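You operate a simulated robot arm through the tools that you are given. There is no shell and no other tool.

You are at the controls of a simulated two-armed robot. One attempt, no reset.

## Task
Put the felt pad away in the chest's drawer and latch it again.
Fine: turn the latch free, open the drawer, stand the pad in, shut it. Set down upright: felt pad with a wooden grip.

The check looks at the end state, three seconds after you hand in, the way a careful person would. Anything else that was tipped, shoved, dropped, spilled or broken makes it a failure.

## Robot
Two 7-joint arms with two-finger parallel grippers on one trunk that stands fixed in place. Base frame: the origin is at the foot of the trunk, x ahead of it, y to its left, z up. Readings come in m, degrees, newtons and seconds.
The left shoulder is at [0.05, 0.177, 1.154], the right one opposite. With the tool pointing down near the work surface each hand reaches from about 0.1 to 0.68 m from the base axis, measured 20 degrees to its own side. Payload 3.43 kg a hand.
The tool frame of a hand sits at the grasp point between the pads (the TCP): z along the fingers, y along the line on which they close. The tips reach 0.034 m beyond it. The gripper opens to 0.128 m. The fingers are 0.024 m wide and 0.012 m thick; the gripper's body (0.048 by 0.13 m) begins 0.096 m behind the TCP.
Orientation is told as [roll, pitch, yaw] about the base's x, y, z axes, in that order, counted from this pose: with the fingers straight down and closing along the base's y, the tool's x points along the base's -x, its y along +y and its z along -z.

## Interface
- The arms move only by the tool play_rows. It takes "left_targets", "right_targets" or both (then of equal length, played together; a hand with none holds still); each is a list of rows, each a list of 3 entries, a list of its own where there are three numbers: the shift along the base's x, y, z in m, then the turn, a rotation vector about the base's x, y, z in degrees, then the gripper command, from -1 (shut) to 1 (fully open), values between in proportion. In form: [[[x, y, z], [wx, wy, wz], claw], ...]. A call has 1 to 20 rows; each row is the pose to reach, as a shift and turn from the pose commanded when the call began. Each row takes 0.2 s and may step no farther than 0.05 m and 8.6 degrees from the row before; otherwise, or with a gripper value out of range, the whole call is refused. A pose out of reach is approached as far as the arm can. The call stops where the force on the tool passes 40 N (or 10 N more than at its start, if that is more) or the arm is blocked; 0.2 s more then pass. The fingers move at their own pace (about 0.108 m/s each) and stop on an object; they squeeze with about 42 N. The grip force told is the motor's: it shows also when the fingers shut on nothing. Time passes only in rows, and 0.2 s behind the last, so rows that repeat a pose let the fingers close. It gives the time, the measured TCP pose, the force on the tool (base axes), the opening and the grip force at its end, in the units of the frame above (readings bear some noise), with the torque about the TCP (base axes, N m) and any sound that the robot's microphone picked up.
- Cameras (640 x 400 px; columns grow to the right, rows downward): "scene" is now at [0.1529, 0.0255, 1.3094]; the picture's right is [0.31, -0.95, 0.00], its down [-0.59, -0.19, -0.78] and it looks along [0.74, 0.24, -0.62] (base axes); focal length 317 px, centre (320, 200). "left" rides on the left gripper at [0.076, 0.011, -0.16] in its tool frame; the picture's right is [-0.15, 0.99, 0.00], its down [-0.88, -0.13, -0.46] and it looks along [-0.45, -0.07, 0.89] (tool axes); focal length 234 px, centre (320, 200). "right" rides on the right gripper at [0.076, -0.011, -0.16] in its tool frame; the picture's right is [0.15, 0.99, 0.00], its down [-0.88, 0.13, -0.46] and it looks along [-0.45, 0.07, 0.89] (tool axes); focal length 234 px, centre (320, 200). There is no depth. A picture from a camera that has moved, and an enlarged one, comes with that camera's place and axes in the base frame and with its lens.
- get_image(camera): a new picture of that camera. No time passes.
- raise_lower(by): slides the trunk up (or, below 0, down) by that many m; the arms and the scene camera ride with it, the base frame stays. It gives what a move gives, with no picture.
- pan_tilt(pan, tilt): turns the head with the scene camera to pan (to the left, within 80 degrees either way) and tilt (down, from -29 to 69), counted from straight ahead of the robot. It gives what a move gives.
- enlarge(camera, box): a new picture of the part [left, top, right, bottom] of that camera's present view, enlarged. No time passes.
- hand_in(): hands the job in; it is judged then, once.

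Nothing tells you positions but the pictures and the camera data. Unless the task says otherwise, let go and move clear before handing in.

The tools are called after "Request:" by a JSON object that holds its "op" and its "data". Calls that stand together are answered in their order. play_rows: Moves the arms, as the interface text tells. Its arguments: {"type":"object","properties":{"left_targets":{"type":"array"},"right_targets":{"type":"array"}},"required":[]} The other tools are called the same way: raise_lower (by) moves the trunk up or down; pan_tilt (pan, tilt) turns the head that bears the scene camera; get_image (camera) takes a picture; enlarge (camera, box) takes an enlarged picture of a part of a camera's view; hand_in () hands the job in.

At the start:

```text
time: 0.0
left_ee_pos: [0.3927, 0.3933, 1.0846]
left_orientation: [0.1, 0.0, 0.0]
left_wrist_force: [-0.2, 0.1, 0.3]
left_moment: [-0.01, 0.02, -0.02]
left_grip_width: 0.128
left_grip_force: 0.0
right_ee_pos: [0.3718, 0.0047, 1.1268]
right_orientation: [0.0, 0.0, -0.1]
right_wrist_force: [0.6, -0.5, 0.1]
right_moment: [0.0, 0.02, -0.01]
right_grip_width: 0.1283
right_grip_force: 0.0
trunk travel left (down, up): [-0.325, 0.076]
head pan, tilt (commanded): [18.2, 38.6]
```

scene: 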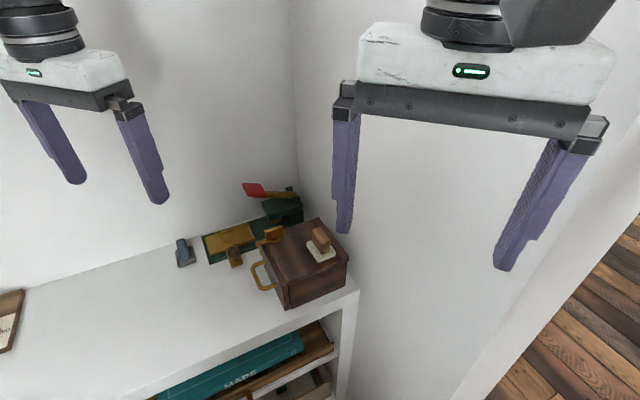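
right: 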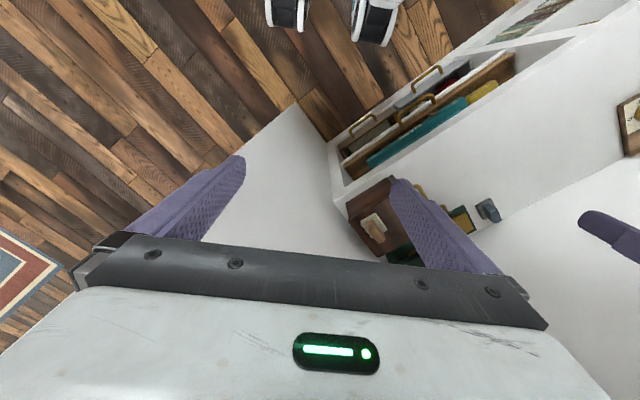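
left: 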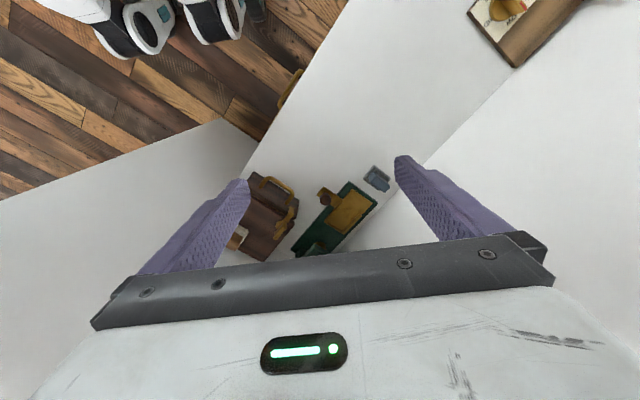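

I see a small wooden chest on a white shelf top, with the felt pad (wooden grip) lying on its lid, and a loop handle on its left face; a latch seems to be near it. I will take enlarged pictures to see the details first.

Request:
{"op": "enlarge", "data": {"camera": "scene", "box": [160, 160, 380, 320]}}

Request:
{"op": "enlarge", "data": {"camera": "left", "box": [200, 140, 420, 280]}}

Request:
{"op": "enlarge", "data": {"camera": "right", "box": [320, 140, 540, 280]}}

```text
2.50 times, centred on (270, 240) of scene
camera zoom: at [0.1529, 0.0255, 1.3094], right [0.31, -0.95, 0.0], down [-0.59, -0.19, -0.78], along [0.74, 0.24, -0.62], focal length 792 px, centre (445, 100)
```

zoom: 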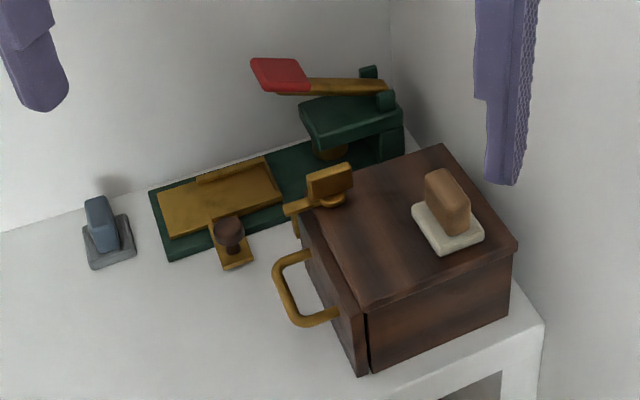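

```text
2.86 times, centred on (310, 210) of left
camera zoom: at [0.3165, 0.4035, 1.2444], right [0.15, 0.99, 0.0], down [0.88, -0.13, 0.46], along [0.45, -0.07, -0.89], focal length 669 px, centre (349, 171)
```

zoom: 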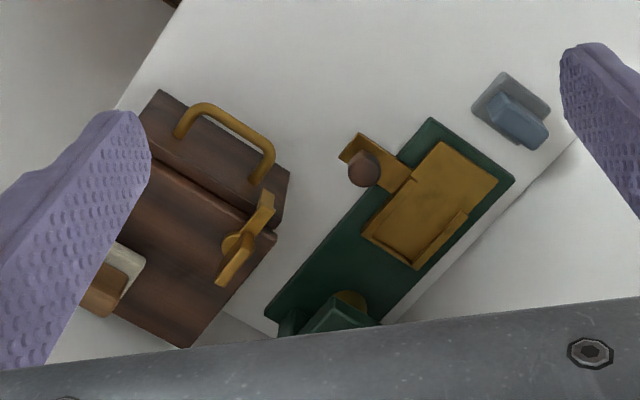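

```text
2.86 times, centred on (430, 210) of right
camera zoom: at [0.2972, -0.0068, 1.2863], right [-0.15, 0.99, 0.0], down [0.88, 0.13, 0.46], along [0.45, 0.07, -0.89], focal length 669 px, centre (6, 171)
```

zoom: 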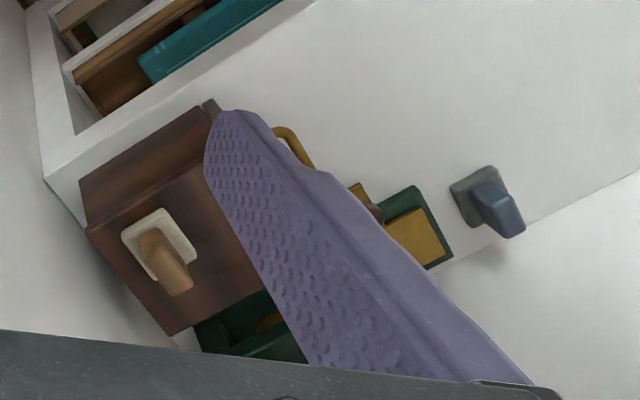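

The chest sits at about x 0.57, y 0.17 with its lid near z 0.83. The drawer front with a brass loop handle faces the robot's left, and a brass latch arm on the lid overlaps the front edge. I will move the right hand aside and bring the left hand's camera over the chest for measuring.

Request:
{"op": "play_rows", "data": {"left_targets": [[[0.0, -0.04, 0], [0, 0, 0], 1], [[0.0, -0.08, 0], [0, 0, 0], 1], [[0.0, -0.12, 0], [0, 0, 0], 1], [[0.0, -0.15, 0], [0, 0, 0], 1], [[0.0, -0.15, 0], [0, 0, 0], 1]], "right_targets": [[[-0.02, -0.04, 0], [0, 0, 0], 1], [[-0.04, -0.08, 0], [0, 0, 0], 1], [[-0.06, -0.12, 0], [0, 0, 0], 1], [[-0.08, -0.16, 0], [0, 0, 0], 1], [[-0.1, -0.2, 0], [0, 0, 0], 1]]}}

Request:
{"op": "pan_tilt", "data": {"pan": 20, "tilt": 48}}

Request:
{"op": "get_image", "data": {"camera": "scene"}}

Request:
{"op": "get_image", "data": {"camera": "left"}}

```text
time: 1.2
left_ee_pos: [0.3919, 0.2424, 1.0836]
left_orientation: [0.0, 0.0, 0.0]
left_wrist_force: [0.9, -0.3, -0.9]
left_moment: [0.04, 0.0, 0.0]
left_grip_width: 0.128
left_grip_force: 0.0
right_ee_pos: [0.2683, -0.1989, 1.1271]
right_orientation: [0.0, 0.0, 0.0]
right_wrist_force: [-0.7, 0.3, -0.6]
right_moment: [0.02, -0.01, 0.0]
right_grip_width: 0.1281
right_grip_force: 0.1
trunk travel left (down, up): [-0.325, 0.076]
head pan, tilt (commanded): [18.2, 38.6]
```

```text
time: 1.9
left_ee_pos: [0.3921, 0.2428, 1.0832]
left_orientation: [0.0, -0.1, 0.0]
left_wrist_force: [-0.6, -0.5, 0.0]
left_moment: [-0.02, 0.0, 0.01]
left_grip_width: 0.1281
left_grip_force: 0.0
right_ee_pos: [0.2707, -0.1959, 1.129]
right_orientation: [0.2, 0.0, 0.0]
right_wrist_force: [1.0, 0.1, -0.3]
right_moment: [0.01, 0.0, -0.01]
right_grip_width: 0.1282
right_grip_force: 0.1
trunk travel left (down, up): [-0.325, 0.076]
head pan, tilt (commanded): [20.0, 48.0]
```

```text
taken
camera scene: at [0.1453, 0.0255, 1.296], right [0.34, -0.94, 0.0], down [-0.7, -0.25, -0.67], along [0.63, 0.23, -0.74], focal length 317 px, centre (320, 200)
```

scene: 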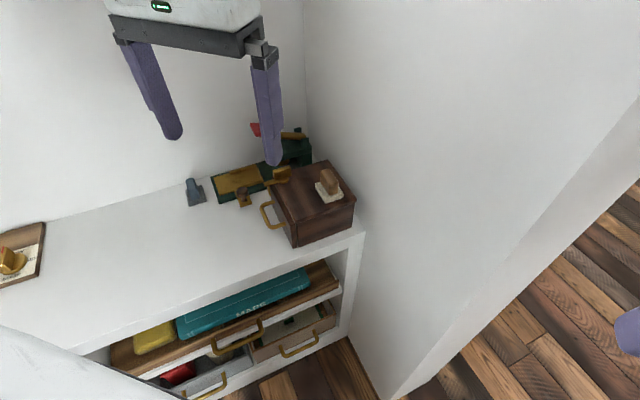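

```text
taken
camera left: at [0.3158, 0.254, 1.243], right [0.15, 0.99, 0.0], down [0.88, -0.13, 0.46], along [0.45, -0.07, -0.89], focal length 234 px, centre (320, 200)
```

left: 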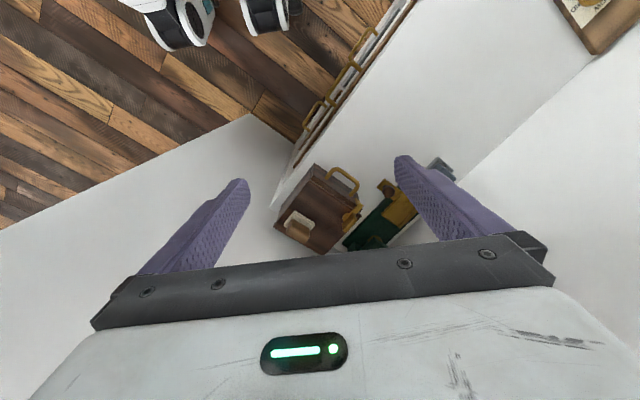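

The right hand is aside and the view is clear. I'll enlarge the chest from both cameras to measure it.

Request:
{"op": "enlarge", "data": {"camera": "scene", "box": [240, 140, 370, 260]}}

Request:
{"op": "enlarge", "data": {"camera": "left", "box": [250, 150, 410, 260]}}

Request:
{"op": "enlarge", "data": {"camera": "scene", "box": [180, 100, 380, 225]}}

```text
3.33 times, centred on (305, 200) of scene
camera zoom: at [0.1453, 0.0255, 1.296], right [0.34, -0.94, 0.0], down [-0.7, -0.25, -0.67], along [0.63, 0.23, -0.74], focal length 1057 px, centre (370, 200)
```

zoom: 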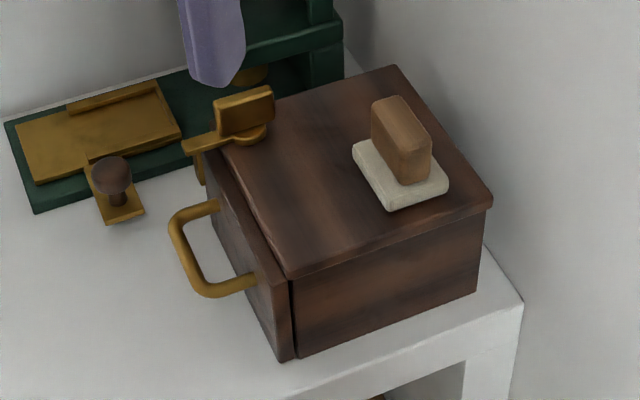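

```text
3.64 times, centred on (330, 205) of left
camera zoom: at [0.3158, 0.254, 1.243], right [0.15, 0.99, 0.0], down [0.88, -0.13, 0.46], along [0.45, -0.07, -0.89], focal length 852 px, centre (284, 182)
```

zoom: 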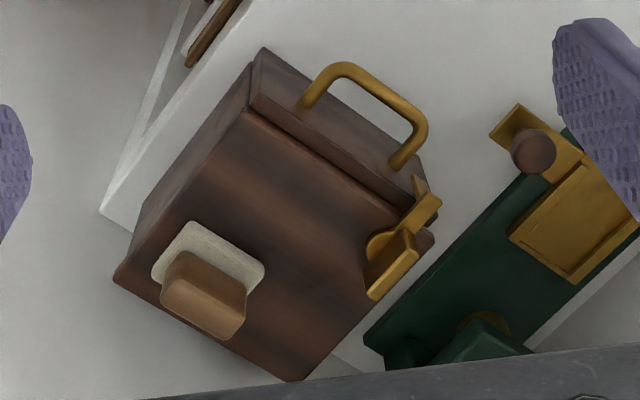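

```text
3.20 times, centred on (280, 162) of scene
camera zoom: at [0.1453, 0.0255, 1.296], right [0.34, -0.94, 0.0], down [-0.7, -0.25, -0.67], along [0.63, 0.23, -0.74], focal length 1014 px, centre (448, 320)
```

zoom: 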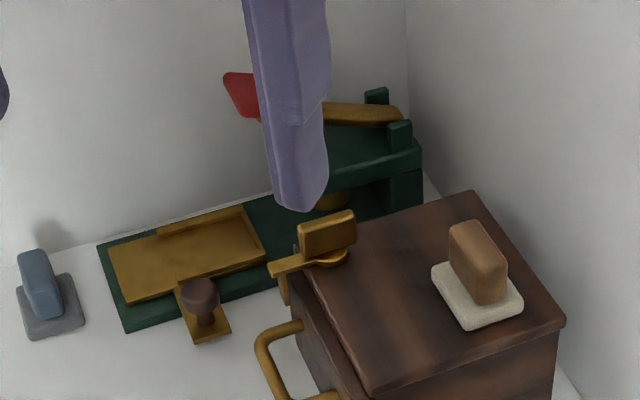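

The chest is about 0.14 m square, turned 45 degrees, with its lid at z≈0.80. The latch pivot is near [0.59, 0.274] and the drawer opens toward (-0.7, +0.71). I'll bring the left camera closer for a better look at the latch.

Request:
{"op": "play_rows", "data": {"left_targets": [[[0.025, 0.01, -0.03], [0, 0, 0], 1], [[0.05, 0.02, -0.06], [0, 0, 0], 1], [[0.075, 0.03, -0.09], [0, 0, 0], 1], [[0.09, 0.035, -0.125], [0, 0, 0], 1], [[0.1, 0.035, -0.15], [0, 0, 0], 1], [[0.1, 0.035, -0.15], [0, 0, 0], 1]]}}

Request:
{"op": "get_image", "data": {"camera": "left"}}

Request:
{"op": "enlarge", "data": {"camera": "left", "box": [240, 120, 440, 245]}}

Request:
{"op": "enlarge", "data": {"camera": "scene", "box": [180, 100, 380, 225]}}

```text
time: 3.3
left_ee_pos: [0.4904, 0.277, 0.9361]
left_orientation: [0.0, 0.0, 0.1]
left_wrist_force: [0.6, -0.2, 0.0]
left_moment: [-0.02, -0.02, 0.01]
left_grip_width: 0.128
left_grip_force: 0.2
right_ee_pos: [0.271, -0.197, 1.1287]
right_orientation: [0.1, 0.0, 0.0]
right_wrist_force: [-0.2, 0.2, 0.1]
right_moment: [-0.01, -0.02, 0.01]
right_grip_width: 0.1279
right_grip_force: 0.0
trunk travel left (down, up): [-0.325, 0.076]
head pan, tilt (commanded): [20.0, 48.0]
```

```text
taken
camera left: at [0.4149, 0.2877, 1.0957], right [0.15, 0.99, 0.0], down [0.88, -0.13, 0.46], along [0.45, -0.07, -0.89], focal length 234 px, centre (320, 200)
```

left: 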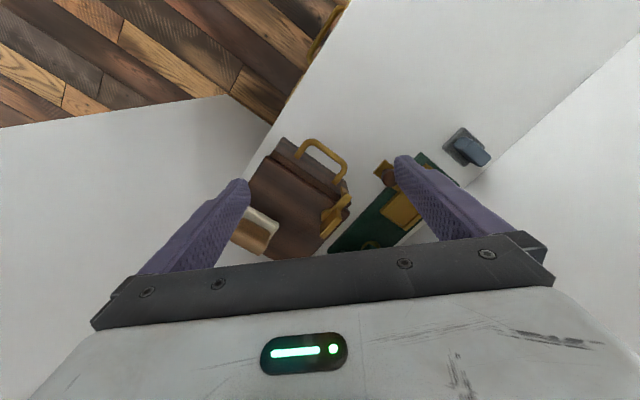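

```text
3.20 times, centred on (340, 182) of left
camera zoom: at [0.4149, 0.2877, 1.0957], right [0.15, 0.99, 0.0], down [0.88, -0.13, 0.46], along [0.45, -0.07, -0.89], focal length 749 px, centre (256, 256)
```

zoom: 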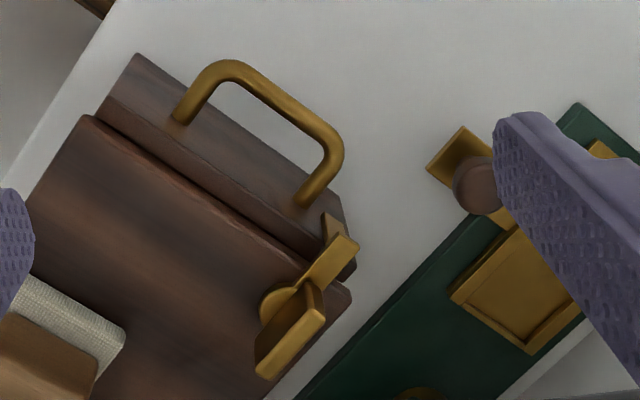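

```text
3.20 times, centred on (280, 162) of scene
camera zoom: at [0.1453, 0.0256, 1.2959], right [0.34, -0.94, 0.0], down [-0.7, -0.25, -0.67], along [0.63, 0.23, -0.74], focal length 1014 px, centre (448, 320)
```

zoom: 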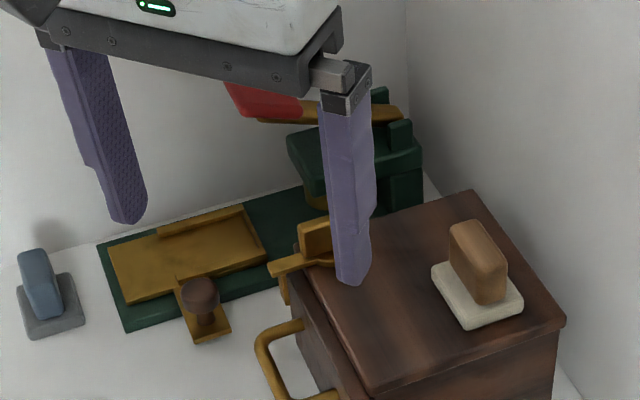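

The latch is a brass thumb-turn: an upright tab centred on the pivot, with its arm pointing out over the drawer front and a hook hanging down. I'll turn the left hand to yaw -45° so its fingers straddle the tab and its camera looks at the chest's front.

Request:
{"op": "play_rows", "data": {"left_targets": [[[0.01, 0.008, 0.005], [0, 0, -8], 1], [[0.02, 0.016, 0.01], [0, 0, -16], 1], [[0.03, 0.024, 0.015], [0, 0, -24], 1], [[0.035, 0.03, 0.015], [0, 0, -32], 1], [[0.04, 0.035, 0.015], [0, 0, -40], 1], [[0.045, 0.04, 0.015], [0, 0, -45], 1], [[0.045, 0.04, 0.015], [0, 0, -45], 1]]}}

Request:
{"op": "get_image", "data": {"camera": "left"}}

Request:
{"op": "enlarge", "data": {"camera": "left", "box": [240, 120, 440, 245]}}

Request:
{"op": "enlarge", "data": {"camera": "scene", "box": [180, 100, 380, 225]}}

```text
time: 4.9
left_ee_pos: [0.5373, 0.3179, 0.9493]
left_orientation: [0.0, 0.0, -45.1]
left_wrist_force: [-0.4, -0.3, 0.6]
left_moment: [-0.03, 0.0, -0.04]
left_grip_width: 0.1278
left_grip_force: 0.0
right_ee_pos: [0.2705, -0.197, 1.1288]
right_orientation: [0.1, -0.1, 0.0]
right_wrist_force: [-0.4, -0.3, -0.4]
right_moment: [-0.01, 0.01, 0.01]
right_grip_width: 0.1279
right_grip_force: 0.1
trunk travel left (down, up): [-0.325, 0.076]
head pan, tilt (commanded): [20.0, 48.0]
```

```text
taken
camera left: at [0.4913, 0.3784, 1.109], right [0.8, 0.59, 0.0], down [0.53, -0.72, 0.46], along [0.27, -0.37, -0.89], focal length 234 px, centre (320, 200)
```

left: 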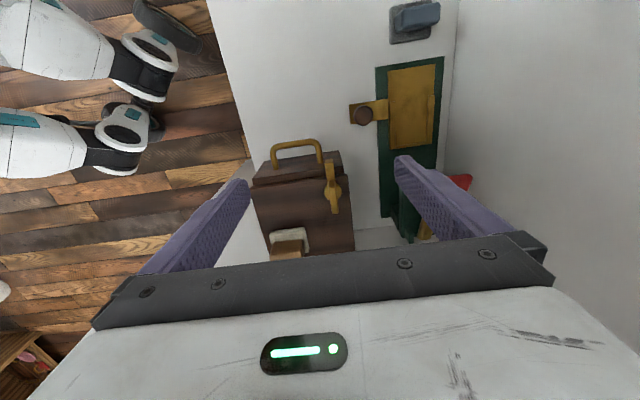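

```text
3.20 times, centred on (340, 182) of left
camera zoom: at [0.4913, 0.3784, 1.109], right [0.8, 0.59, 0.0], down [0.53, -0.72, 0.46], along [0.27, -0.37, -0.89], focal length 749 px, centre (256, 256)
```

zoom: 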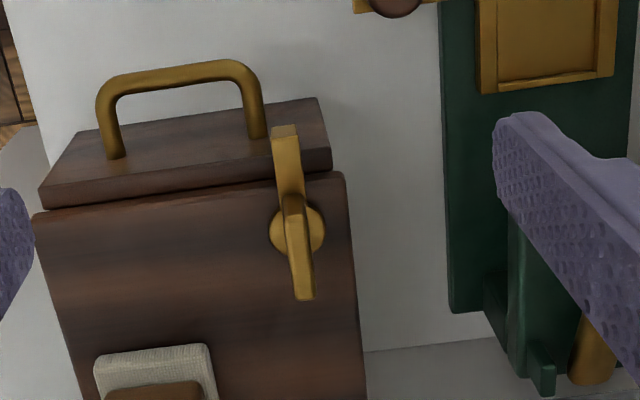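

```text
3.20 times, centred on (280, 162) of scene
camera zoom: at [0.1453, 0.0256, 1.2959], right [0.34, -0.94, 0.0], down [-0.7, -0.25, -0.67], along [0.63, 0.23, -0.74], focal length 1014 px, centre (448, 320)
```

zoom: 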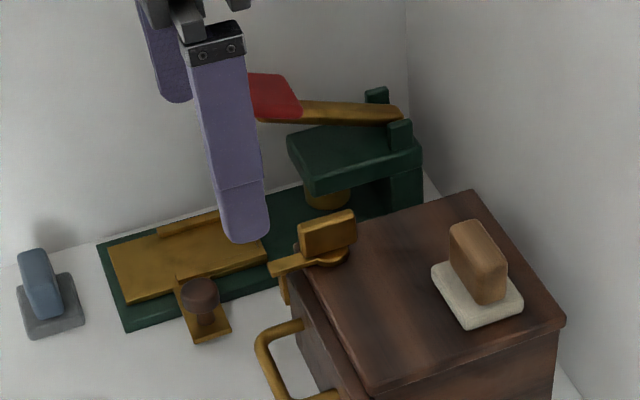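

The camera now looks at the chest's front with the latch clearly visible. I'll enlarge further on the latch and the press lever nearby.

Request:
{"op": "enlarge", "data": {"camera": "left", "box": [300, 145, 364, 225]}}

Request:
{"op": "enlarge", "data": {"camera": "left", "box": [370, 140, 490, 250]}}

Request:
{"op": "enlarge", "data": {"camera": "scene", "box": [250, 155, 300, 190]}}

```text
5.00 times, centred on (332, 185) of left
camera zoom: at [0.4913, 0.3784, 1.109], right [0.8, 0.59, 0.0], down [0.53, -0.72, 0.46], along [0.27, -0.37, -0.89], focal length 1171 px, centre (260, 275)
```

zoom: 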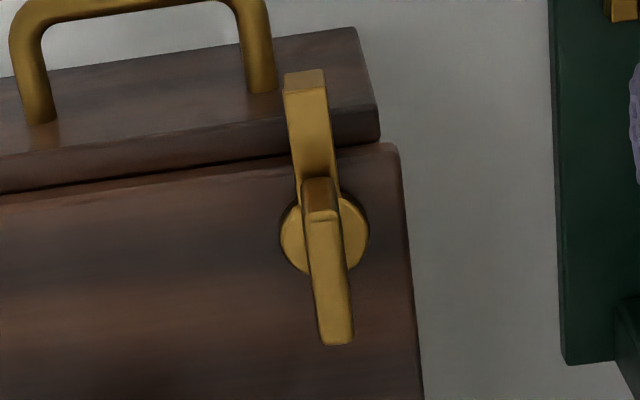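

```text
3.64 times, centred on (430, 195) of left
camera zoom: at [0.4913, 0.3784, 1.109], right [0.8, 0.59, 0.0], down [0.53, -0.72, 0.46], along [0.27, -0.37, -0.89], focal length 852 px, centre (-80, 218)
```

zoom: 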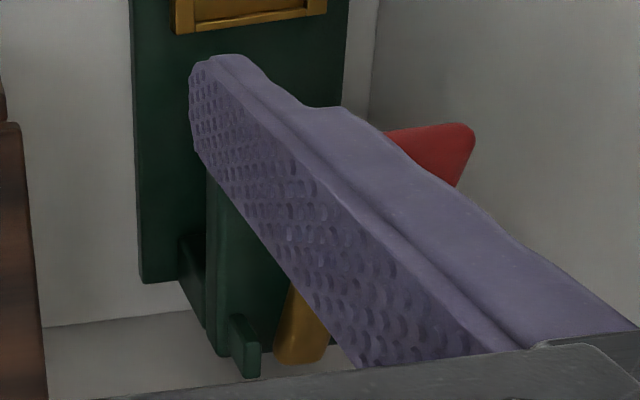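

```text
11.43 times, centred on (275, 172) of scene
camera zoom: at [0.1453, 0.0256, 1.2959], right [0.34, -0.94, 0.0], down [-0.7, -0.25, -0.67], along [0.63, 0.23, -0.74], focal length 3623 px, centre (834, 514)
```

zoom: 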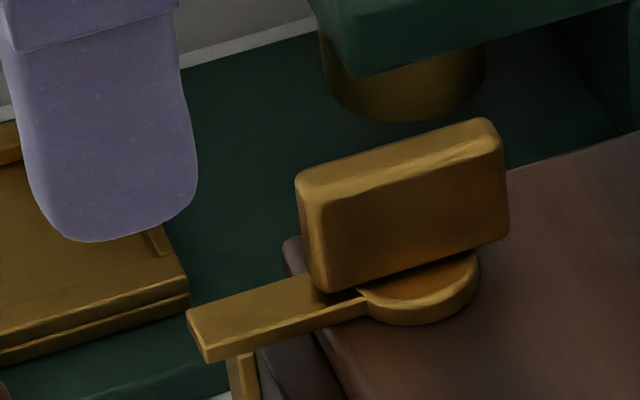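

I want to see the small piece hanging under the latch arm, so I'll enlarge that region of the scene camera.

Request:
{"op": "enlarge", "data": {"camera": "scene", "box": [255, 175, 305, 225]}}

Request:
{"op": "enlarge", "data": {"camera": "scene", "box": [245, 170, 375, 255]}}

```text
8.00 times, centred on (280, 200) of scene
camera zoom: at [0.1453, 0.0256, 1.2959], right [0.34, -0.94, 0.0], down [-0.7, -0.25, -0.67], along [0.63, 0.23, -0.74], focal length 2536 px, centre (640, 200)
```

zoom: 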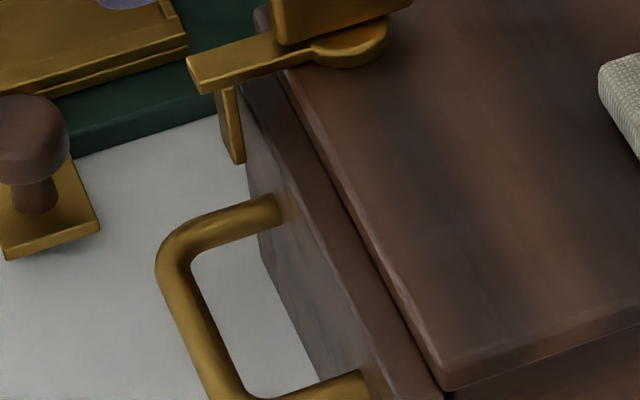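

```text
4.71 times, centred on (310, 212) of scene
camera zoom: at [0.1453, 0.0256, 1.2959], right [0.34, -0.94, 0.0], down [-0.7, -0.25, -0.67], along [0.63, 0.23, -0.74], focal length 1492 px, centre (367, 141)
```

zoom: 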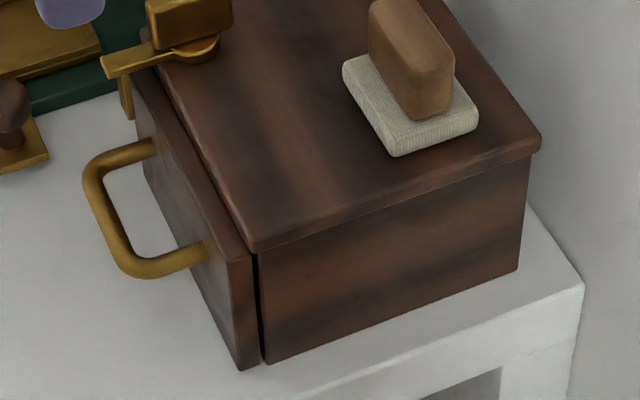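

The hook hangs about 3 cm down in front of the drawer panel, near the panel's left end, so it should come free by turning clockwise (seen from above) past the chest's corner. I'll first test in free air whether the left wrist can turn from yaw -45° to -135°.

Request:
{"op": "play_rows", "data": {"left_targets": [[[0.005, -0.004, 0], [0, 0, -8.2], 0.2], [[0.01, -0.008, 0], [0, 0, -16.4], 0.0], [[0.015, -0.012, 0], [0, 0, -24.6], -0.2], [[0.02, -0.016, 0], [0, 0, -32.8], -0.2], [[0.025, -0.02, 0], [0, 0, -41], -0.2], [[0.03, -0.024, 0], [0, 0, -49.2], -0.2], [[0.035, -0.028, 0], [0, 0, -57.4], -0.2], [[0.04, -0.032, 0], [0, 0, -65.6], -0.2], [[0.045, -0.036, 0], [0, 0, -73.8], -0.2], [[0.05, -0.04, 0], [0, 0, -82], -0.2], [[0.052, -0.043, 0], [0, 0, -90], -0.2], [[0.052, -0.043, 0], [0, 0, -90], -0.2]]}}

Request:
{"op": "get_image", "data": {"camera": "left"}}

Request:
{"op": "get_image", "data": {"camera": "scene"}}

```text
time: 7.5
left_ee_pos: [0.5714, 0.2833, 0.9549]
left_orientation: [0.1, 0.0, -135.2]
left_wrist_force: [0.4, -0.3, -0.5]
left_moment: [0.0, 0.0, -0.02]
left_grip_width: 0.0512
left_grip_force: 0.0
left hand out of reach, approached as far as the arm can: row 8, 9, 10, 11, 12
right_ee_pos: [0.2697, -0.1976, 1.129]
right_orientation: [0.1, 0.0, -0.1]
right_wrist_force: [-1.1, -0.9, -0.1]
right_moment: [0.02, -0.02, 0.03]
right_grip_width: 0.128
right_grip_force: 0.0
trunk travel left (down, up): [-0.325, 0.076]
head pan, tilt (commanded): [20.0, 48.0]
```

```text
taken
camera left: at [0.6331, 0.3277, 1.1145], right [0.59, -0.8, 0.0], down [-0.72, -0.53, 0.46], along [-0.37, -0.27, -0.89], focal length 234 px, centre (320, 200)
```

left: 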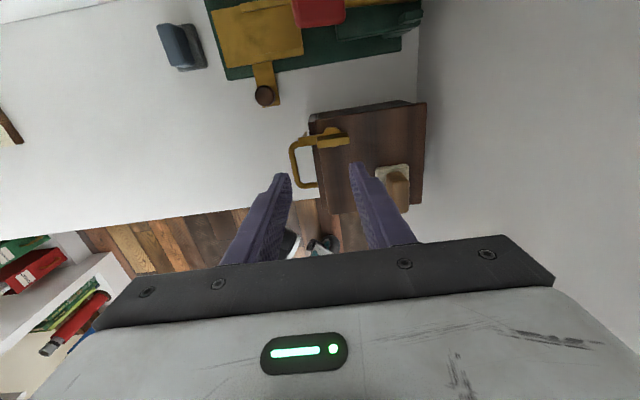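

```text
taken
camera scene: at [0.1454, 0.0256, 1.2959], right [0.34, -0.94, 0.0], down [-0.7, -0.25, -0.67], along [0.63, 0.23, -0.74], focal length 317 px, centre (320, 200)
```

scene: 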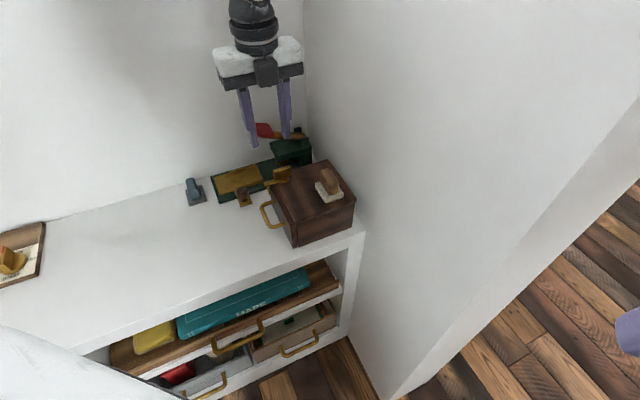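

The wrist can turn to -135°, but reach at this height is marginal. Raising the trunk should give more horizontal reach low down, so I'll raise it and then return to yaw -45° above the tab.

Request:
{"op": "raise_lower", "data": {"by": 0.07}}

Request:
{"op": "play_rows", "data": {"left_targets": [[[0.0, 0.0, -0.02], [0, 0, 8.2], -0.2], [[0.0, 0.0, -0.04], [0, 0, 16.4], -0.2], [[0.0, 0.0, -0.06], [0, 0, 24.6], -0.2], [[0.0, 0.0, -0.08], [0, 0, 32.8], -0.2], [[0.0, 0.0, -0.1], [0, 0, 41], -0.2], [[0.0, 0.0, -0.12], [0, 0, 49.2], -0.2], [[0.0, 0.0, -0.125], [0, 0, 57.4], -0.2], [[0.0, 0.0, -0.125], [0, 0, 65.6], -0.2], [[0.0, 0.0, -0.125], [0, 0, 73.8], -0.2], [[0.0, 0.0, -0.125], [0, 0, 82], -0.2], [[0.0, 0.0, -0.125], [0, 0, 90], -0.2], [[0.0, 0.0, -0.125], [0, 0, 90], -0.2]]}}

Request:
{"op": "get_image", "data": {"camera": "left"}}

Request:
{"op": "get_image", "data": {"camera": "scene"}}

```text
time: 8.6
left_ee_pos: [0.5728, 0.2826, 1.024]
left_orientation: [0.1, 0.0, -135.1]
left_wrist_force: [-0.2, -0.5, 0.1]
left_moment: [0.03, -0.01, -0.01]
left_grip_width: 0.0514
left_grip_force: 0.0
right_ee_pos: [0.2702, -0.1965, 1.1987]
right_orientation: [0.1, 0.0, 0.0]
right_wrist_force: [0.2, 0.1, -0.3]
right_moment: [-0.01, -0.01, -0.01]
right_grip_width: 0.1282
right_grip_force: 0.0
trunk travel left (down, up): [-0.395, 0.006]
head pan, tilt (commanded): [20.0, 48.0]
```

```text
time: 11.2
left_ee_pos: [0.5357, 0.2956, 0.9239]
left_orientation: [0.1, -0.1, -44.9]
left_wrist_force: [0.7, -0.1, -0.5]
left_moment: [0.02, -0.01, 0.03]
left_grip_width: 0.0513
left_grip_force: 0.1
left hand out of reach, approached as far as the arm can: row 1, 2, 3, 4, 5, 6, 7, 8, 9, 10, 11, 12
right_ee_pos: [0.2701, -0.1973, 1.1979]
right_orientation: [0.1, 0.1, 0.0]
right_wrist_force: [-0.1, 0.5, 0.5]
right_moment: [0.04, 0.0, 0.04]
right_grip_width: 0.1279
right_grip_force: 0.0
trunk travel left (down, up): [-0.395, 0.006]
head pan, tilt (commanded): [20.0, 48.0]
```

```text
taken
camera left: at [0.4886, 0.3572, 1.0831], right [0.8, 0.6, 0.0], down [0.53, -0.71, 0.46], along [0.27, -0.37, -0.89], focal length 234 px, centre (320, 200)
```

left: 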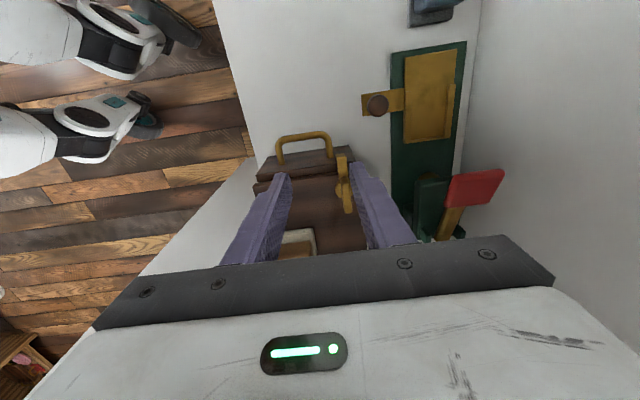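

```text
taken
camera scene: at [0.1454, 0.0256, 1.3659], right [0.34, -0.94, 0.0], down [-0.7, -0.25, -0.67], along [0.63, 0.23, -0.74], focal length 317 px, centre (320, 200)
```

scene: 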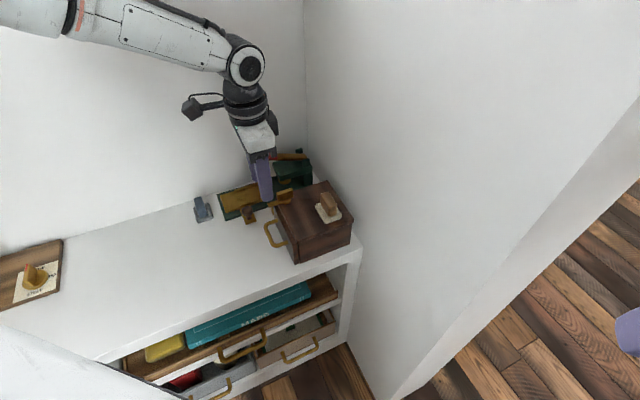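

Raising the trunk made the reach worse, so the arm prefers the shoulder closer to the hand's height. I'll lift the hand and lower the trunk instead.

Request:
{"op": "play_rows", "data": {"left_targets": [[[-0.02, 0.0, 0.045], [0, 0, 0], -0.2], [[-0.04, 0.0, 0.09], [0, 0, 0], -0.2], [[-0.06, 0.0, 0.135], [0, 0, 0], -0.2], [[-0.08, 0.0, 0.18], [0, 0, 0], -0.2], [[-0.1, 0.0, 0.22], [0, 0, 0], -0.2], [[-0.1, 0.0, 0.22], [0, 0, 0], -0.2]]}}

```text
time: 12.6
left_ee_pos: [0.4387, 0.2957, 1.1396]
left_orientation: [0.0, 0.0, -45.0]
left_wrist_force: [-0.1, -0.1, 0.2]
left_moment: [-0.02, 0.01, -0.01]
left_grip_width: 0.0511
left_grip_force: 0.1
right_ee_pos: [0.2708, -0.1962, 1.1979]
right_orientation: [0.2, 0.0, 0.0]
right_wrist_force: [0.4, 0.5, -0.6]
right_moment: [0.02, 0.03, -0.01]
right_grip_width: 0.1281
right_grip_force: 0.1
trunk travel left (down, up): [-0.395, 0.006]
head pan, tilt (commanded): [20.0, 48.0]
```

The commanded pose is clamped to what was reached, and the hand is now safely high. Lowering the trunk 0.22 m now.

Request:
{"op": "raise_lower", "data": {"by": -0.22}}

Request:
{"op": "play_rows", "data": {"left_targets": [[[0.04, -0.005, 0.0], [0, 0, 0], -0.2], [[0.08, -0.01, 0.0], [0, 0, 0], -0.2], [[0.11, -0.015, 0.0], [0, 0, 0], -0.2], [[0.14, -0.021, 0.0], [0, 0, 0], -0.2], [[0.151, -0.021, -0.005], [0, 0, 0], -0.2], [[0.151, -0.021, -0.01], [0, 0, 0], -0.2]]}}

Request:
{"op": "get_image", "data": {"camera": "left"}}

Request:
{"op": "get_image", "data": {"camera": "scene"}}

```text
time: 14.9
left_ee_pos: [0.4378, 0.2955, 0.919]
left_orientation: [0.1, -0.1, -45.1]
left_wrist_force: [0.4, 0.1, 0.4]
left_moment: [-0.01, -0.01, 0.01]
left_grip_width: 0.0512
left_grip_force: 0.1
right_ee_pos: [0.2689, -0.1972, 0.9786]
right_orientation: [0.1, -0.1, -0.1]
right_wrist_force: [-0.4, 0.2, 0.4]
right_moment: [0.01, -0.01, 0.01]
right_grip_width: 0.1278
right_grip_force: 0.0
trunk travel left (down, up): [-0.175, 0.226]
head pan, tilt (commanded): [20.0, 48.0]
```

```text
time: 16.3
left_ee_pos: [0.5756, 0.2805, 0.9094]
left_orientation: [0.2, -0.1, -45.0]
left_wrist_force: [-0.1, -0.1, -0.7]
left_moment: [-0.01, 0.0, 0.0]
left_grip_width: 0.0512
left_grip_force: 0.0
left hand out of reach, approached as far as the arm can: row 4, 5, 6
right_ee_pos: [0.2698, -0.1977, 0.9768]
right_orientation: [0.2, 0.0, 0.0]
right_wrist_force: [-0.7, -0.7, 0.7]
right_moment: [0.01, -0.01, 0.03]
right_grip_width: 0.128
right_grip_force: 0.0
trunk travel left (down, up): [-0.175, 0.226]
head pan, tilt (commanded): [20.0, 48.0]
```

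```text
taken
camera left: at [0.5285, 0.3412, 1.0679], right [0.8, 0.6, 0.0], down [0.53, -0.72, 0.46], along [0.27, -0.37, -0.89], focal length 234 px, centre (320, 200)
```

left: 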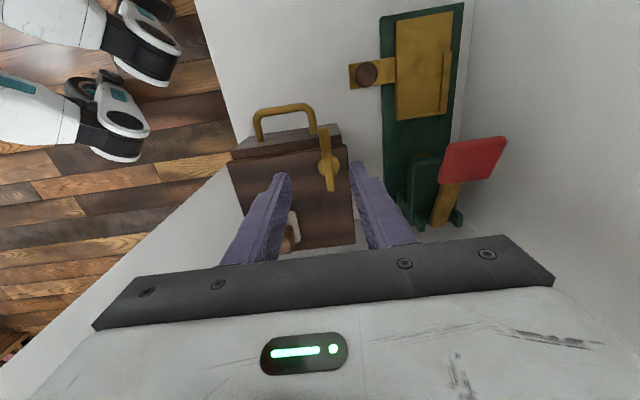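

```text
taken
camera scene: at [0.1453, 0.0256, 1.1459], right [0.34, -0.94, 0.0], down [-0.7, -0.25, -0.67], along [0.63, 0.23, -0.74], focal length 317 px, centre (320, 200)
```

scene: 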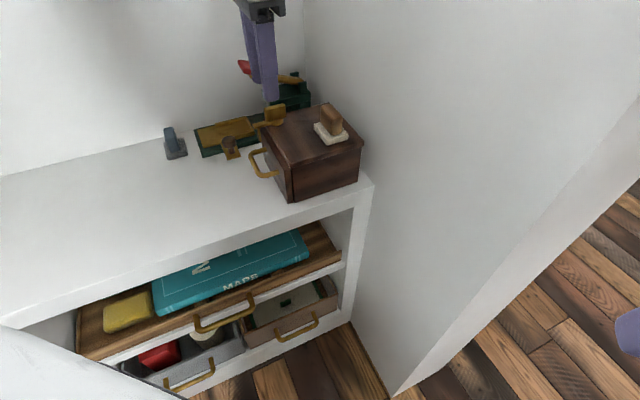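

Lowering helped a bit (now 1.3 cm short of the pivot at yaw -45°). I'll test in free air whether the yaw matters for the reach by turning back to yaw 0 and pushing outward.

Request:
{"op": "play_rows", "data": {"left_targets": [[[0.0, 0.0, 0.03], [0, 0, 8.2], -0.2], [[0.0, 0.0, 0.04], [0, 0, 16.4], -0.2], [[0.0, 0.0, 0.04], [0, 0, 24.6], -0.2], [[0.0, 0.0, 0.04], [0, 0, 32.8], -0.2], [[0.0, 0.0, 0.04], [0, 0, 40], -0.2], [[0.005, 0.0, 0.03], [0, 0, 45], -0.2], [[0.01, 0.0, 0.02], [0, 0, 45], -0.2], [[0.03, 0.0, 0.0], [0, 0, 45], -0.2], [[0.05, 0.0, 0.0], [0, 0, 45], -0.2], [[0.05, 0.0, 0.0], [0, 0, 45], -0.2]]}}

```text
time: 18.5
left_ee_pos: [0.5803, 0.2942, 0.9028]
left_orientation: [0.0, -0.1, -0.1]
left_wrist_force: [0.0, 0.7, -0.4]
left_moment: [-0.01, -0.02, 0.02]
left_grip_width: 0.0511
left_grip_force: 0.0
left hand out of reach, approached as far as the arm can: row 1, 2, 3, 4, 5, 6, 7, 8, 9, 10
right_ee_pos: [0.2704, -0.1972, 0.9783]
right_orientation: [0.1, 0.0, 0.0]
right_wrist_force: [0.2, 0.4, 0.3]
right_moment: [0.0, -0.01, 0.0]
right_grip_width: 0.1279
right_grip_force: 0.0
trunk travel left (down, up): [-0.175, 0.226]
head pan, tilt (commanded): [20.0, 48.0]
```

Reach at yaw 0 is slightly better. I'll retreat to a relaxed configuration, raise the trunk to mid height and test extension again to find the best trunk height.

Request:
{"op": "play_rows", "data": {"left_targets": [[[-0.04, 0.0, 0.02], [0, 0, 0], -0.2], [[-0.08, 0.0, 0.02], [0, 0, 0], -0.2], [[-0.12, 0.0, 0.02], [0, 0, 0], -0.2], [[-0.16, 0.0, 0.02], [0, 0, 0], -0.2], [[-0.2, 0.0, 0.02], [0, 0, 0], -0.2]]}}

Request:
{"op": "raise_lower", "data": {"by": 0.22}}

Request:
{"op": "play_rows", "data": {"left_targets": [[[0.02, 0.0, -0.045], [0, 0, 0], -0.2], [[0.04, 0.0, -0.09], [0, 0, 0], -0.2], [[0.06, 0.0, -0.135], [0, 0, 0], -0.2], [[0.08, 0.0, -0.18], [0, 0, 0], -0.2], [[0.1, 0.0, -0.22], [0, 0, 0], -0.2], [[0.14, 0.0, -0.23], [0, 0, 0], -0.2], [[0.18, 0.0, -0.23], [0, 0, 0], -0.2], [[0.22, 0.0, -0.23], [0, 0, 0], -0.2], [[0.25, 0.0, -0.23], [0, 0, 0], -0.2], [[0.25, 0.0, -0.23], [0, 0, 0], -0.2]]}}

```text
time: 19.7
left_ee_pos: [0.3809, 0.2937, 0.9261]
left_orientation: [0.0, 0.1, 0.0]
left_wrist_force: [-0.9, 0.5, 0.2]
left_moment: [0.01, -0.01, -0.04]
left_grip_width: 0.0513
left_grip_force: 0.1
right_ee_pos: [0.2695, -0.1972, 0.9792]
right_orientation: [0.2, 0.0, 0.0]
right_wrist_force: [0.3, 0.0, 0.9]
right_moment: [0.01, -0.02, -0.01]
right_grip_width: 0.1276
right_grip_force: 0.0
trunk travel left (down, up): [-0.175, 0.226]
head pan, tilt (commanded): [20.0, 48.0]
```

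```text
time: 22.1
left_ee_pos: [0.3813, 0.2937, 1.1458]
left_orientation: [0.1, 0.0, -0.1]
left_wrist_force: [-0.1, -0.4, 0.3]
left_moment: [0.02, -0.02, -0.03]
left_grip_width: 0.0512
left_grip_force: 0.1
right_ee_pos: [0.2696, -0.197, 1.1981]
right_orientation: [0.1, 0.0, 0.0]
right_wrist_force: [0.9, 0.5, -0.5]
right_moment: [0.03, -0.01, -0.04]
right_grip_width: 0.1279
right_grip_force: 0.1
trunk travel left (down, up): [-0.395, 0.006]
head pan, tilt (commanded): [20.0, 48.0]
```

```text
time: 24.2
left_ee_pos: [0.558, 0.3156, 0.9487]
left_orientation: [0.0, -0.1, 0.0]
left_wrist_force: [0.2, -0.7, 0.0]
left_moment: [0.0, -0.02, -0.01]
left_grip_width: 0.0514
left_grip_force: 0.0
left hand out of reach, approached as far as the arm can: row 7, 8, 9, 10
right_ee_pos: [0.2698, -0.1963, 1.1986]
right_orientation: [0.2, 0.0, 0.0]
right_wrist_force: [-0.3, -1.1, -0.6]
right_moment: [0.01, 0.02, 0.0]
right_grip_width: 0.1279
right_grip_force: 0.1
trunk travel left (down, up): [-0.395, 0.006]
head pan, tilt (commanded): [20.0, 48.0]
```

The best height puts the shoulder about 0.14 m above the hand, which is about 5 mm short of the pivot, and a small 5° outward tilt will cover that. I'll retreat, lower the trunk again and come in with yaw -45° and a small tilt.

Request:
{"op": "play_rows", "data": {"left_targets": [[[-0.03, 0.0, 0.04], [0, 0, -8.2], -0.2], [[-0.05, 0.0, 0.08], [0, 0, -16.4], -0.2], [[-0.07, 0.0, 0.12], [0, 0, -24.6], -0.2], [[-0.08, 0.0, 0.16], [0, 0, -32.8], -0.2], [[-0.08, 0.0, 0.2], [0, 0, -40], -0.2], [[-0.08, 0.0, 0.2], [0, 0, -45], -0.2], [[-0.08, 0.0, 0.2], [0, 0, -45], -0.2]]}}

Request:
{"op": "raise_lower", "data": {"by": -0.22}}

Request:
{"op": "play_rows", "data": {"left_targets": [[[0.02, -0.01, -0.01], [0.45, -2.46, 0], -0.2], [[0.04, -0.02, -0.02], [0.9, -4.92, 0], -0.2], [[0.06, -0.03, -0.03], [0.9, -4.92, 0], -0.2], [[0.08, -0.04, -0.03], [0.9, -4.92, 0], -0.2], [[0.1, -0.04, -0.03], [0.9, -4.92, 0], -0.2], [[0.1, -0.04, -0.03], [0.9, -4.92, 0], -0.2]]}}

Request:
{"op": "get_image", "data": {"camera": "left"}}

Request:
{"op": "get_image", "data": {"camera": "scene"}}

```text
time: 25.9
left_ee_pos: [0.4764, 0.3149, 1.1531]
left_orientation: [0.2, 0.1, -45.1]
left_wrist_force: [-0.5, -0.2, -0.3]
left_moment: [0.0, 0.03, 0.0]
left_grip_width: 0.0514
left_grip_force: 0.0
right_ee_pos: [0.2706, -0.1973, 1.1997]
right_orientation: [0.1, 0.0, -0.1]
right_wrist_force: [-0.3, -0.1, -0.2]
right_moment: [0.0, 0.01, 0.02]
right_grip_width: 0.1283
right_grip_force: 0.0
trunk travel left (down, up): [-0.395, 0.006]
head pan, tilt (commanded): [20.0, 48.0]
```

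```text
time: 28.2
left_ee_pos: [0.4767, 0.3156, 0.9327]
left_orientation: [0.1, 0.0, -44.9]
left_wrist_force: [0.7, 0.1, 0.3]
left_moment: [-0.02, 0.0, 0.04]
left_grip_width: 0.0511
left_grip_force: 0.0
right_ee_pos: [0.2689, -0.1981, 0.9786]
right_orientation: [0.1, -0.1, -0.1]
right_wrist_force: [-0.7, 1.0, 0.2]
right_moment: [0.01, 0.01, 0.01]
right_grip_width: 0.128
right_grip_force: 0.2
trunk travel left (down, up): [-0.175, 0.226]
head pan, tilt (commanded): [20.0, 48.0]
```

```text
time: 29.6
left_ee_pos: [0.5775, 0.2761, 0.9032]
left_orientation: [4.2, -2.7, -45.1]
left_wrist_force: [1.1, 0.5, -0.2]
left_moment: [0.01, 0.03, -0.01]
left_grip_width: 0.0514
left_grip_force: 0.0
right_ee_pos: [0.2716, -0.1971, 0.9777]
right_orientation: [0.1, 0.0, 0.0]
right_wrist_force: [-0.1, -0.4, -0.2]
right_moment: [0.02, 0.08, -0.02]
right_grip_width: 0.1281
right_grip_force: 0.1
trunk travel left (down, up): [-0.175, 0.226]
head pan, tilt (commanded): [20.0, 48.0]
```

```text
taken
camera left: at [0.517, 0.3351, 1.06], right [0.8, 0.6, 0.08], down [0.49, -0.72, 0.49], along [0.35, -0.35, -0.87], focal length 234 px, centre (320, 200)
```

left: 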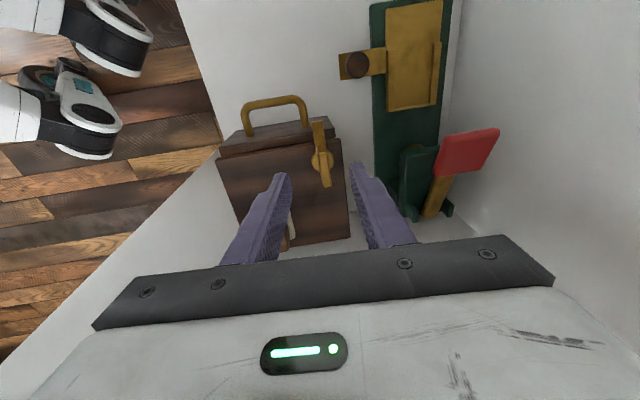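

```text
taken
camera scene: at [0.1455, 0.0256, 1.1459], right [0.34, -0.94, 0.0], down [-0.7, -0.25, -0.67], along [0.63, 0.23, -0.74], focal length 317 px, centre (320, 200)
```

scene: 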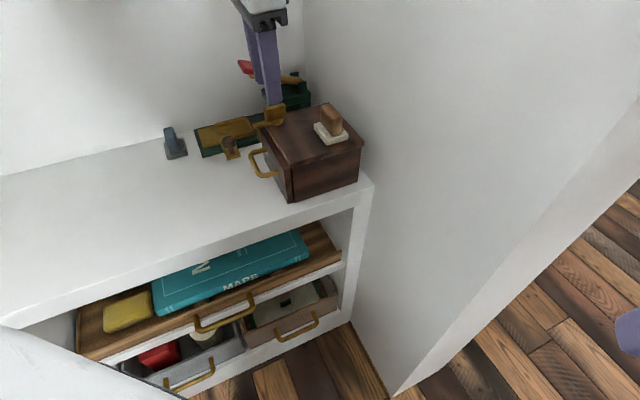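

The tilted pose reaches the tab area fine. I'll enlarge the view to refine the tab position before descending.

Request:
{"op": "enlarge", "data": {"camera": "left", "box": [270, 110, 370, 200]}}

Request:
{"op": "enlarge", "data": {"camera": "scene", "box": [220, 60, 340, 180]}}

```text
4.44 times, centred on (320, 155) of left
camera zoom: at [0.517, 0.3351, 1.06], right [0.8, 0.6, 0.08], down [0.49, -0.72, 0.49], along [0.35, -0.35, -0.87], focal length 1041 px, centre (320, 400)
```

zoom: 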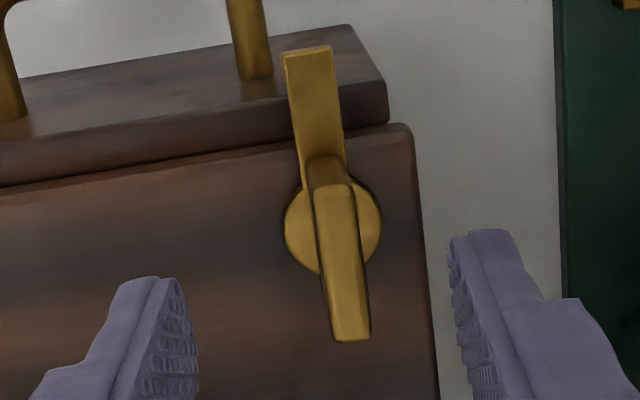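

```text
3.33 times, centred on (280, 120) of scene
camera zoom: at [0.1455, 0.0256, 1.1459], right [0.34, -0.94, 0.0], down [-0.7, -0.25, -0.67], along [0.63, 0.23, -0.74], focal length 1057 px, centre (453, 467)
```

zoom: 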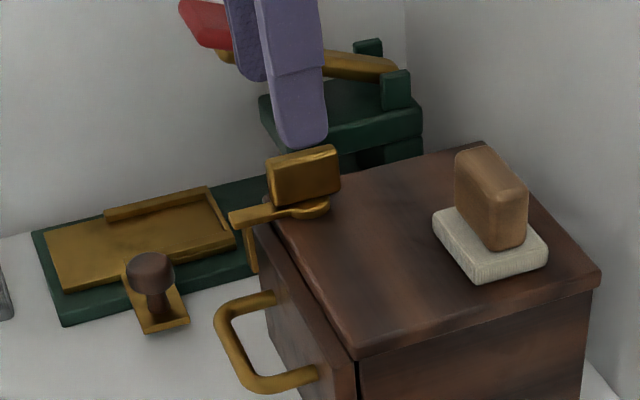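

The pivot is confirmed at about [0.590, 0.275], with the tab top at z≈0.838. I'll descend with the fingers straddling the tab.

Request:
{"op": "play_rows", "data": {"left_targets": [[[0.01, 0.0, 0.0], [0, 0, 0], -0.4], [[0.01, 0.0, -0.025], [0, 0, 0], -0.4], [[0.01, 0.0, -0.04], [0, 0, 0], -0.4], [[0.01, 0.0, -0.052], [0, 0, 0], -0.4], [[0.01, 0.0, -0.052], [0, 0, 0], -0.4]]}}

Request:
{"op": "enlarge", "data": {"camera": "left", "box": [250, 110, 390, 240]}}

Request:
{"op": "enlarge", "data": {"camera": "scene", "box": [220, 60, 340, 180]}}

```text
time: 30.8
left_ee_pos: [0.586, 0.2743, 0.85]
left_orientation: [4.1, -2.8, -45.1]
left_wrist_force: [0.8, 0.0, -0.6]
left_moment: [0.04, 0.02, 0.02]
left_grip_width: 0.0383
left_grip_force: 0.2
right_ee_pos: [0.2688, -0.197, 0.9788]
right_orientation: [0.1, 0.0, 0.0]
right_wrist_force: [-0.1, 0.0, -0.5]
right_moment: [-0.03, 0.03, -0.01]
right_grip_width: 0.128
right_grip_force: 0.0
trunk travel left (down, up): [-0.175, 0.226]
head pan, tilt (commanded): [20.0, 48.0]
```

```text
3.08 times, centred on (320, 175) of left
camera zoom: at [0.5271, 0.3326, 1.0066], right [0.8, 0.6, 0.08], down [0.49, -0.72, 0.49], along [0.35, -0.35, -0.87], focal length 720 px, centre (320, 277)
```

zoom: 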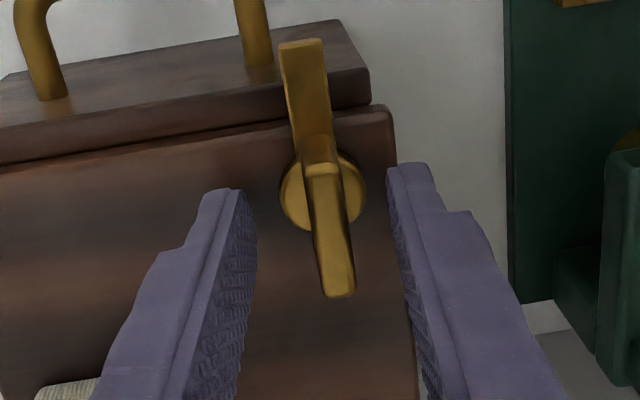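

```text
3.33 times, centred on (280, 120) of scene
camera zoom: at [0.1454, 0.0256, 1.1459], right [0.34, -0.94, 0.0], down [-0.7, -0.25, -0.67], along [0.63, 0.23, -0.74], focal length 1057 px, centre (453, 467)
```

zoom: 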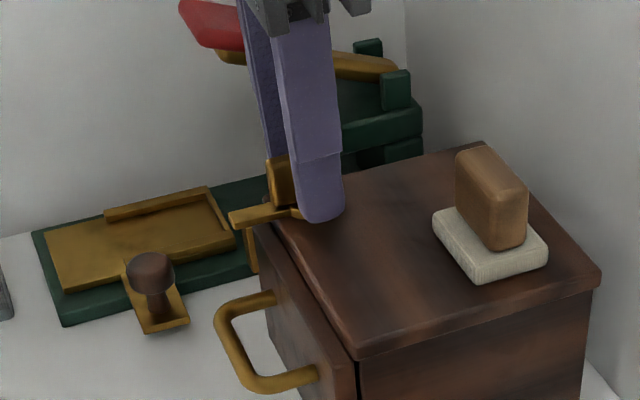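

The fingers straddle the tab well, centred within about 2 mm. Closing on it now.

Request:
{"op": "play_rows", "data": {"left_targets": [[[0.001, 0.001, 0.0], [0, 0, 0], -0.6], [[0.001, 0.001, 0.0], [0, 0, 0], -1], [[0.001, 0.001, 0.0], [0, 0, 0], -1], [[0.001, 0.001, 0.0], [0, 0, 0], -1]]}}

Request:
{"op": "enlarge", "data": {"camera": "left", "box": [250, 110, 390, 240]}}

Request:
{"op": "enlarge", "data": {"camera": "scene", "box": [220, 60, 340, 180]}}

```text
time: 31.8
left_ee_pos: [0.5893, 0.2755, 0.8517]
left_orientation: [4.2, -2.8, -45.0]
left_wrist_force: [7.7, 4.9, 3.8]
left_moment: [-0.16, 0.82, -0.09]
left_grip_width: 0.0113
left_grip_force: 44.9
right_ee_pos: [0.2701, -0.1967, 0.9791]
right_orientation: [0.0, 0.0, 0.0]
right_wrist_force: [-0.1, -1.1, 0.2]
right_moment: [-0.04, 0.0, -0.01]
right_grip_width: 0.1283
right_grip_force: 0.0
trunk travel left (down, up): [-0.175, 0.226]
head pan, tilt (commanded): [20.0, 48.0]
```

```text
3.08 times, centred on (320, 175) of left
camera zoom: at [0.5285, 0.334, 1.0076], right [0.8, 0.6, 0.08], down [0.49, -0.72, 0.49], along [0.35, -0.35, -0.87], focal length 720 px, centre (320, 277)
```

zoom: 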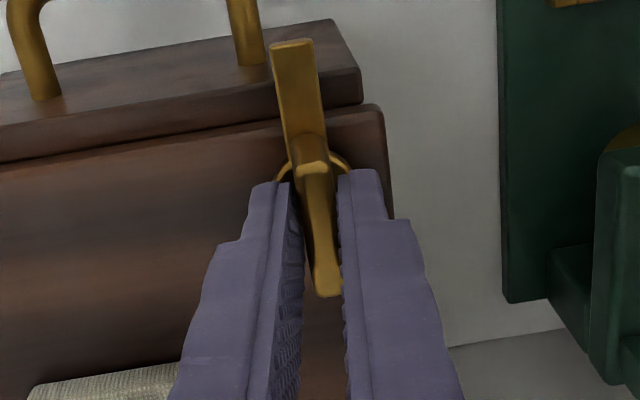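

```text
3.33 times, centred on (280, 120) of scene
camera zoom: at [0.1458, 0.0259, 1.1459], right [0.34, -0.94, 0.0], down [-0.7, -0.25, -0.67], along [0.63, 0.23, -0.74], focal length 1057 px, centre (453, 467)
```

zoom: 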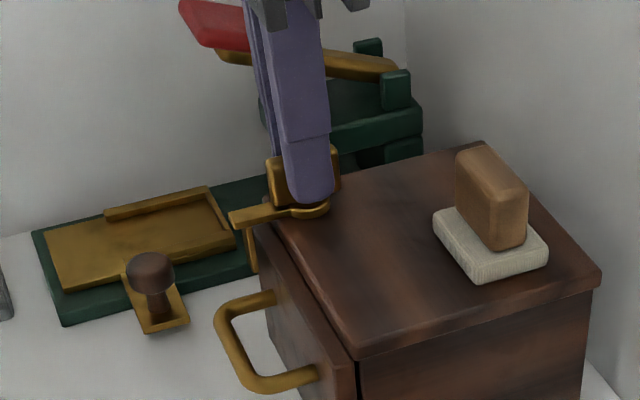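

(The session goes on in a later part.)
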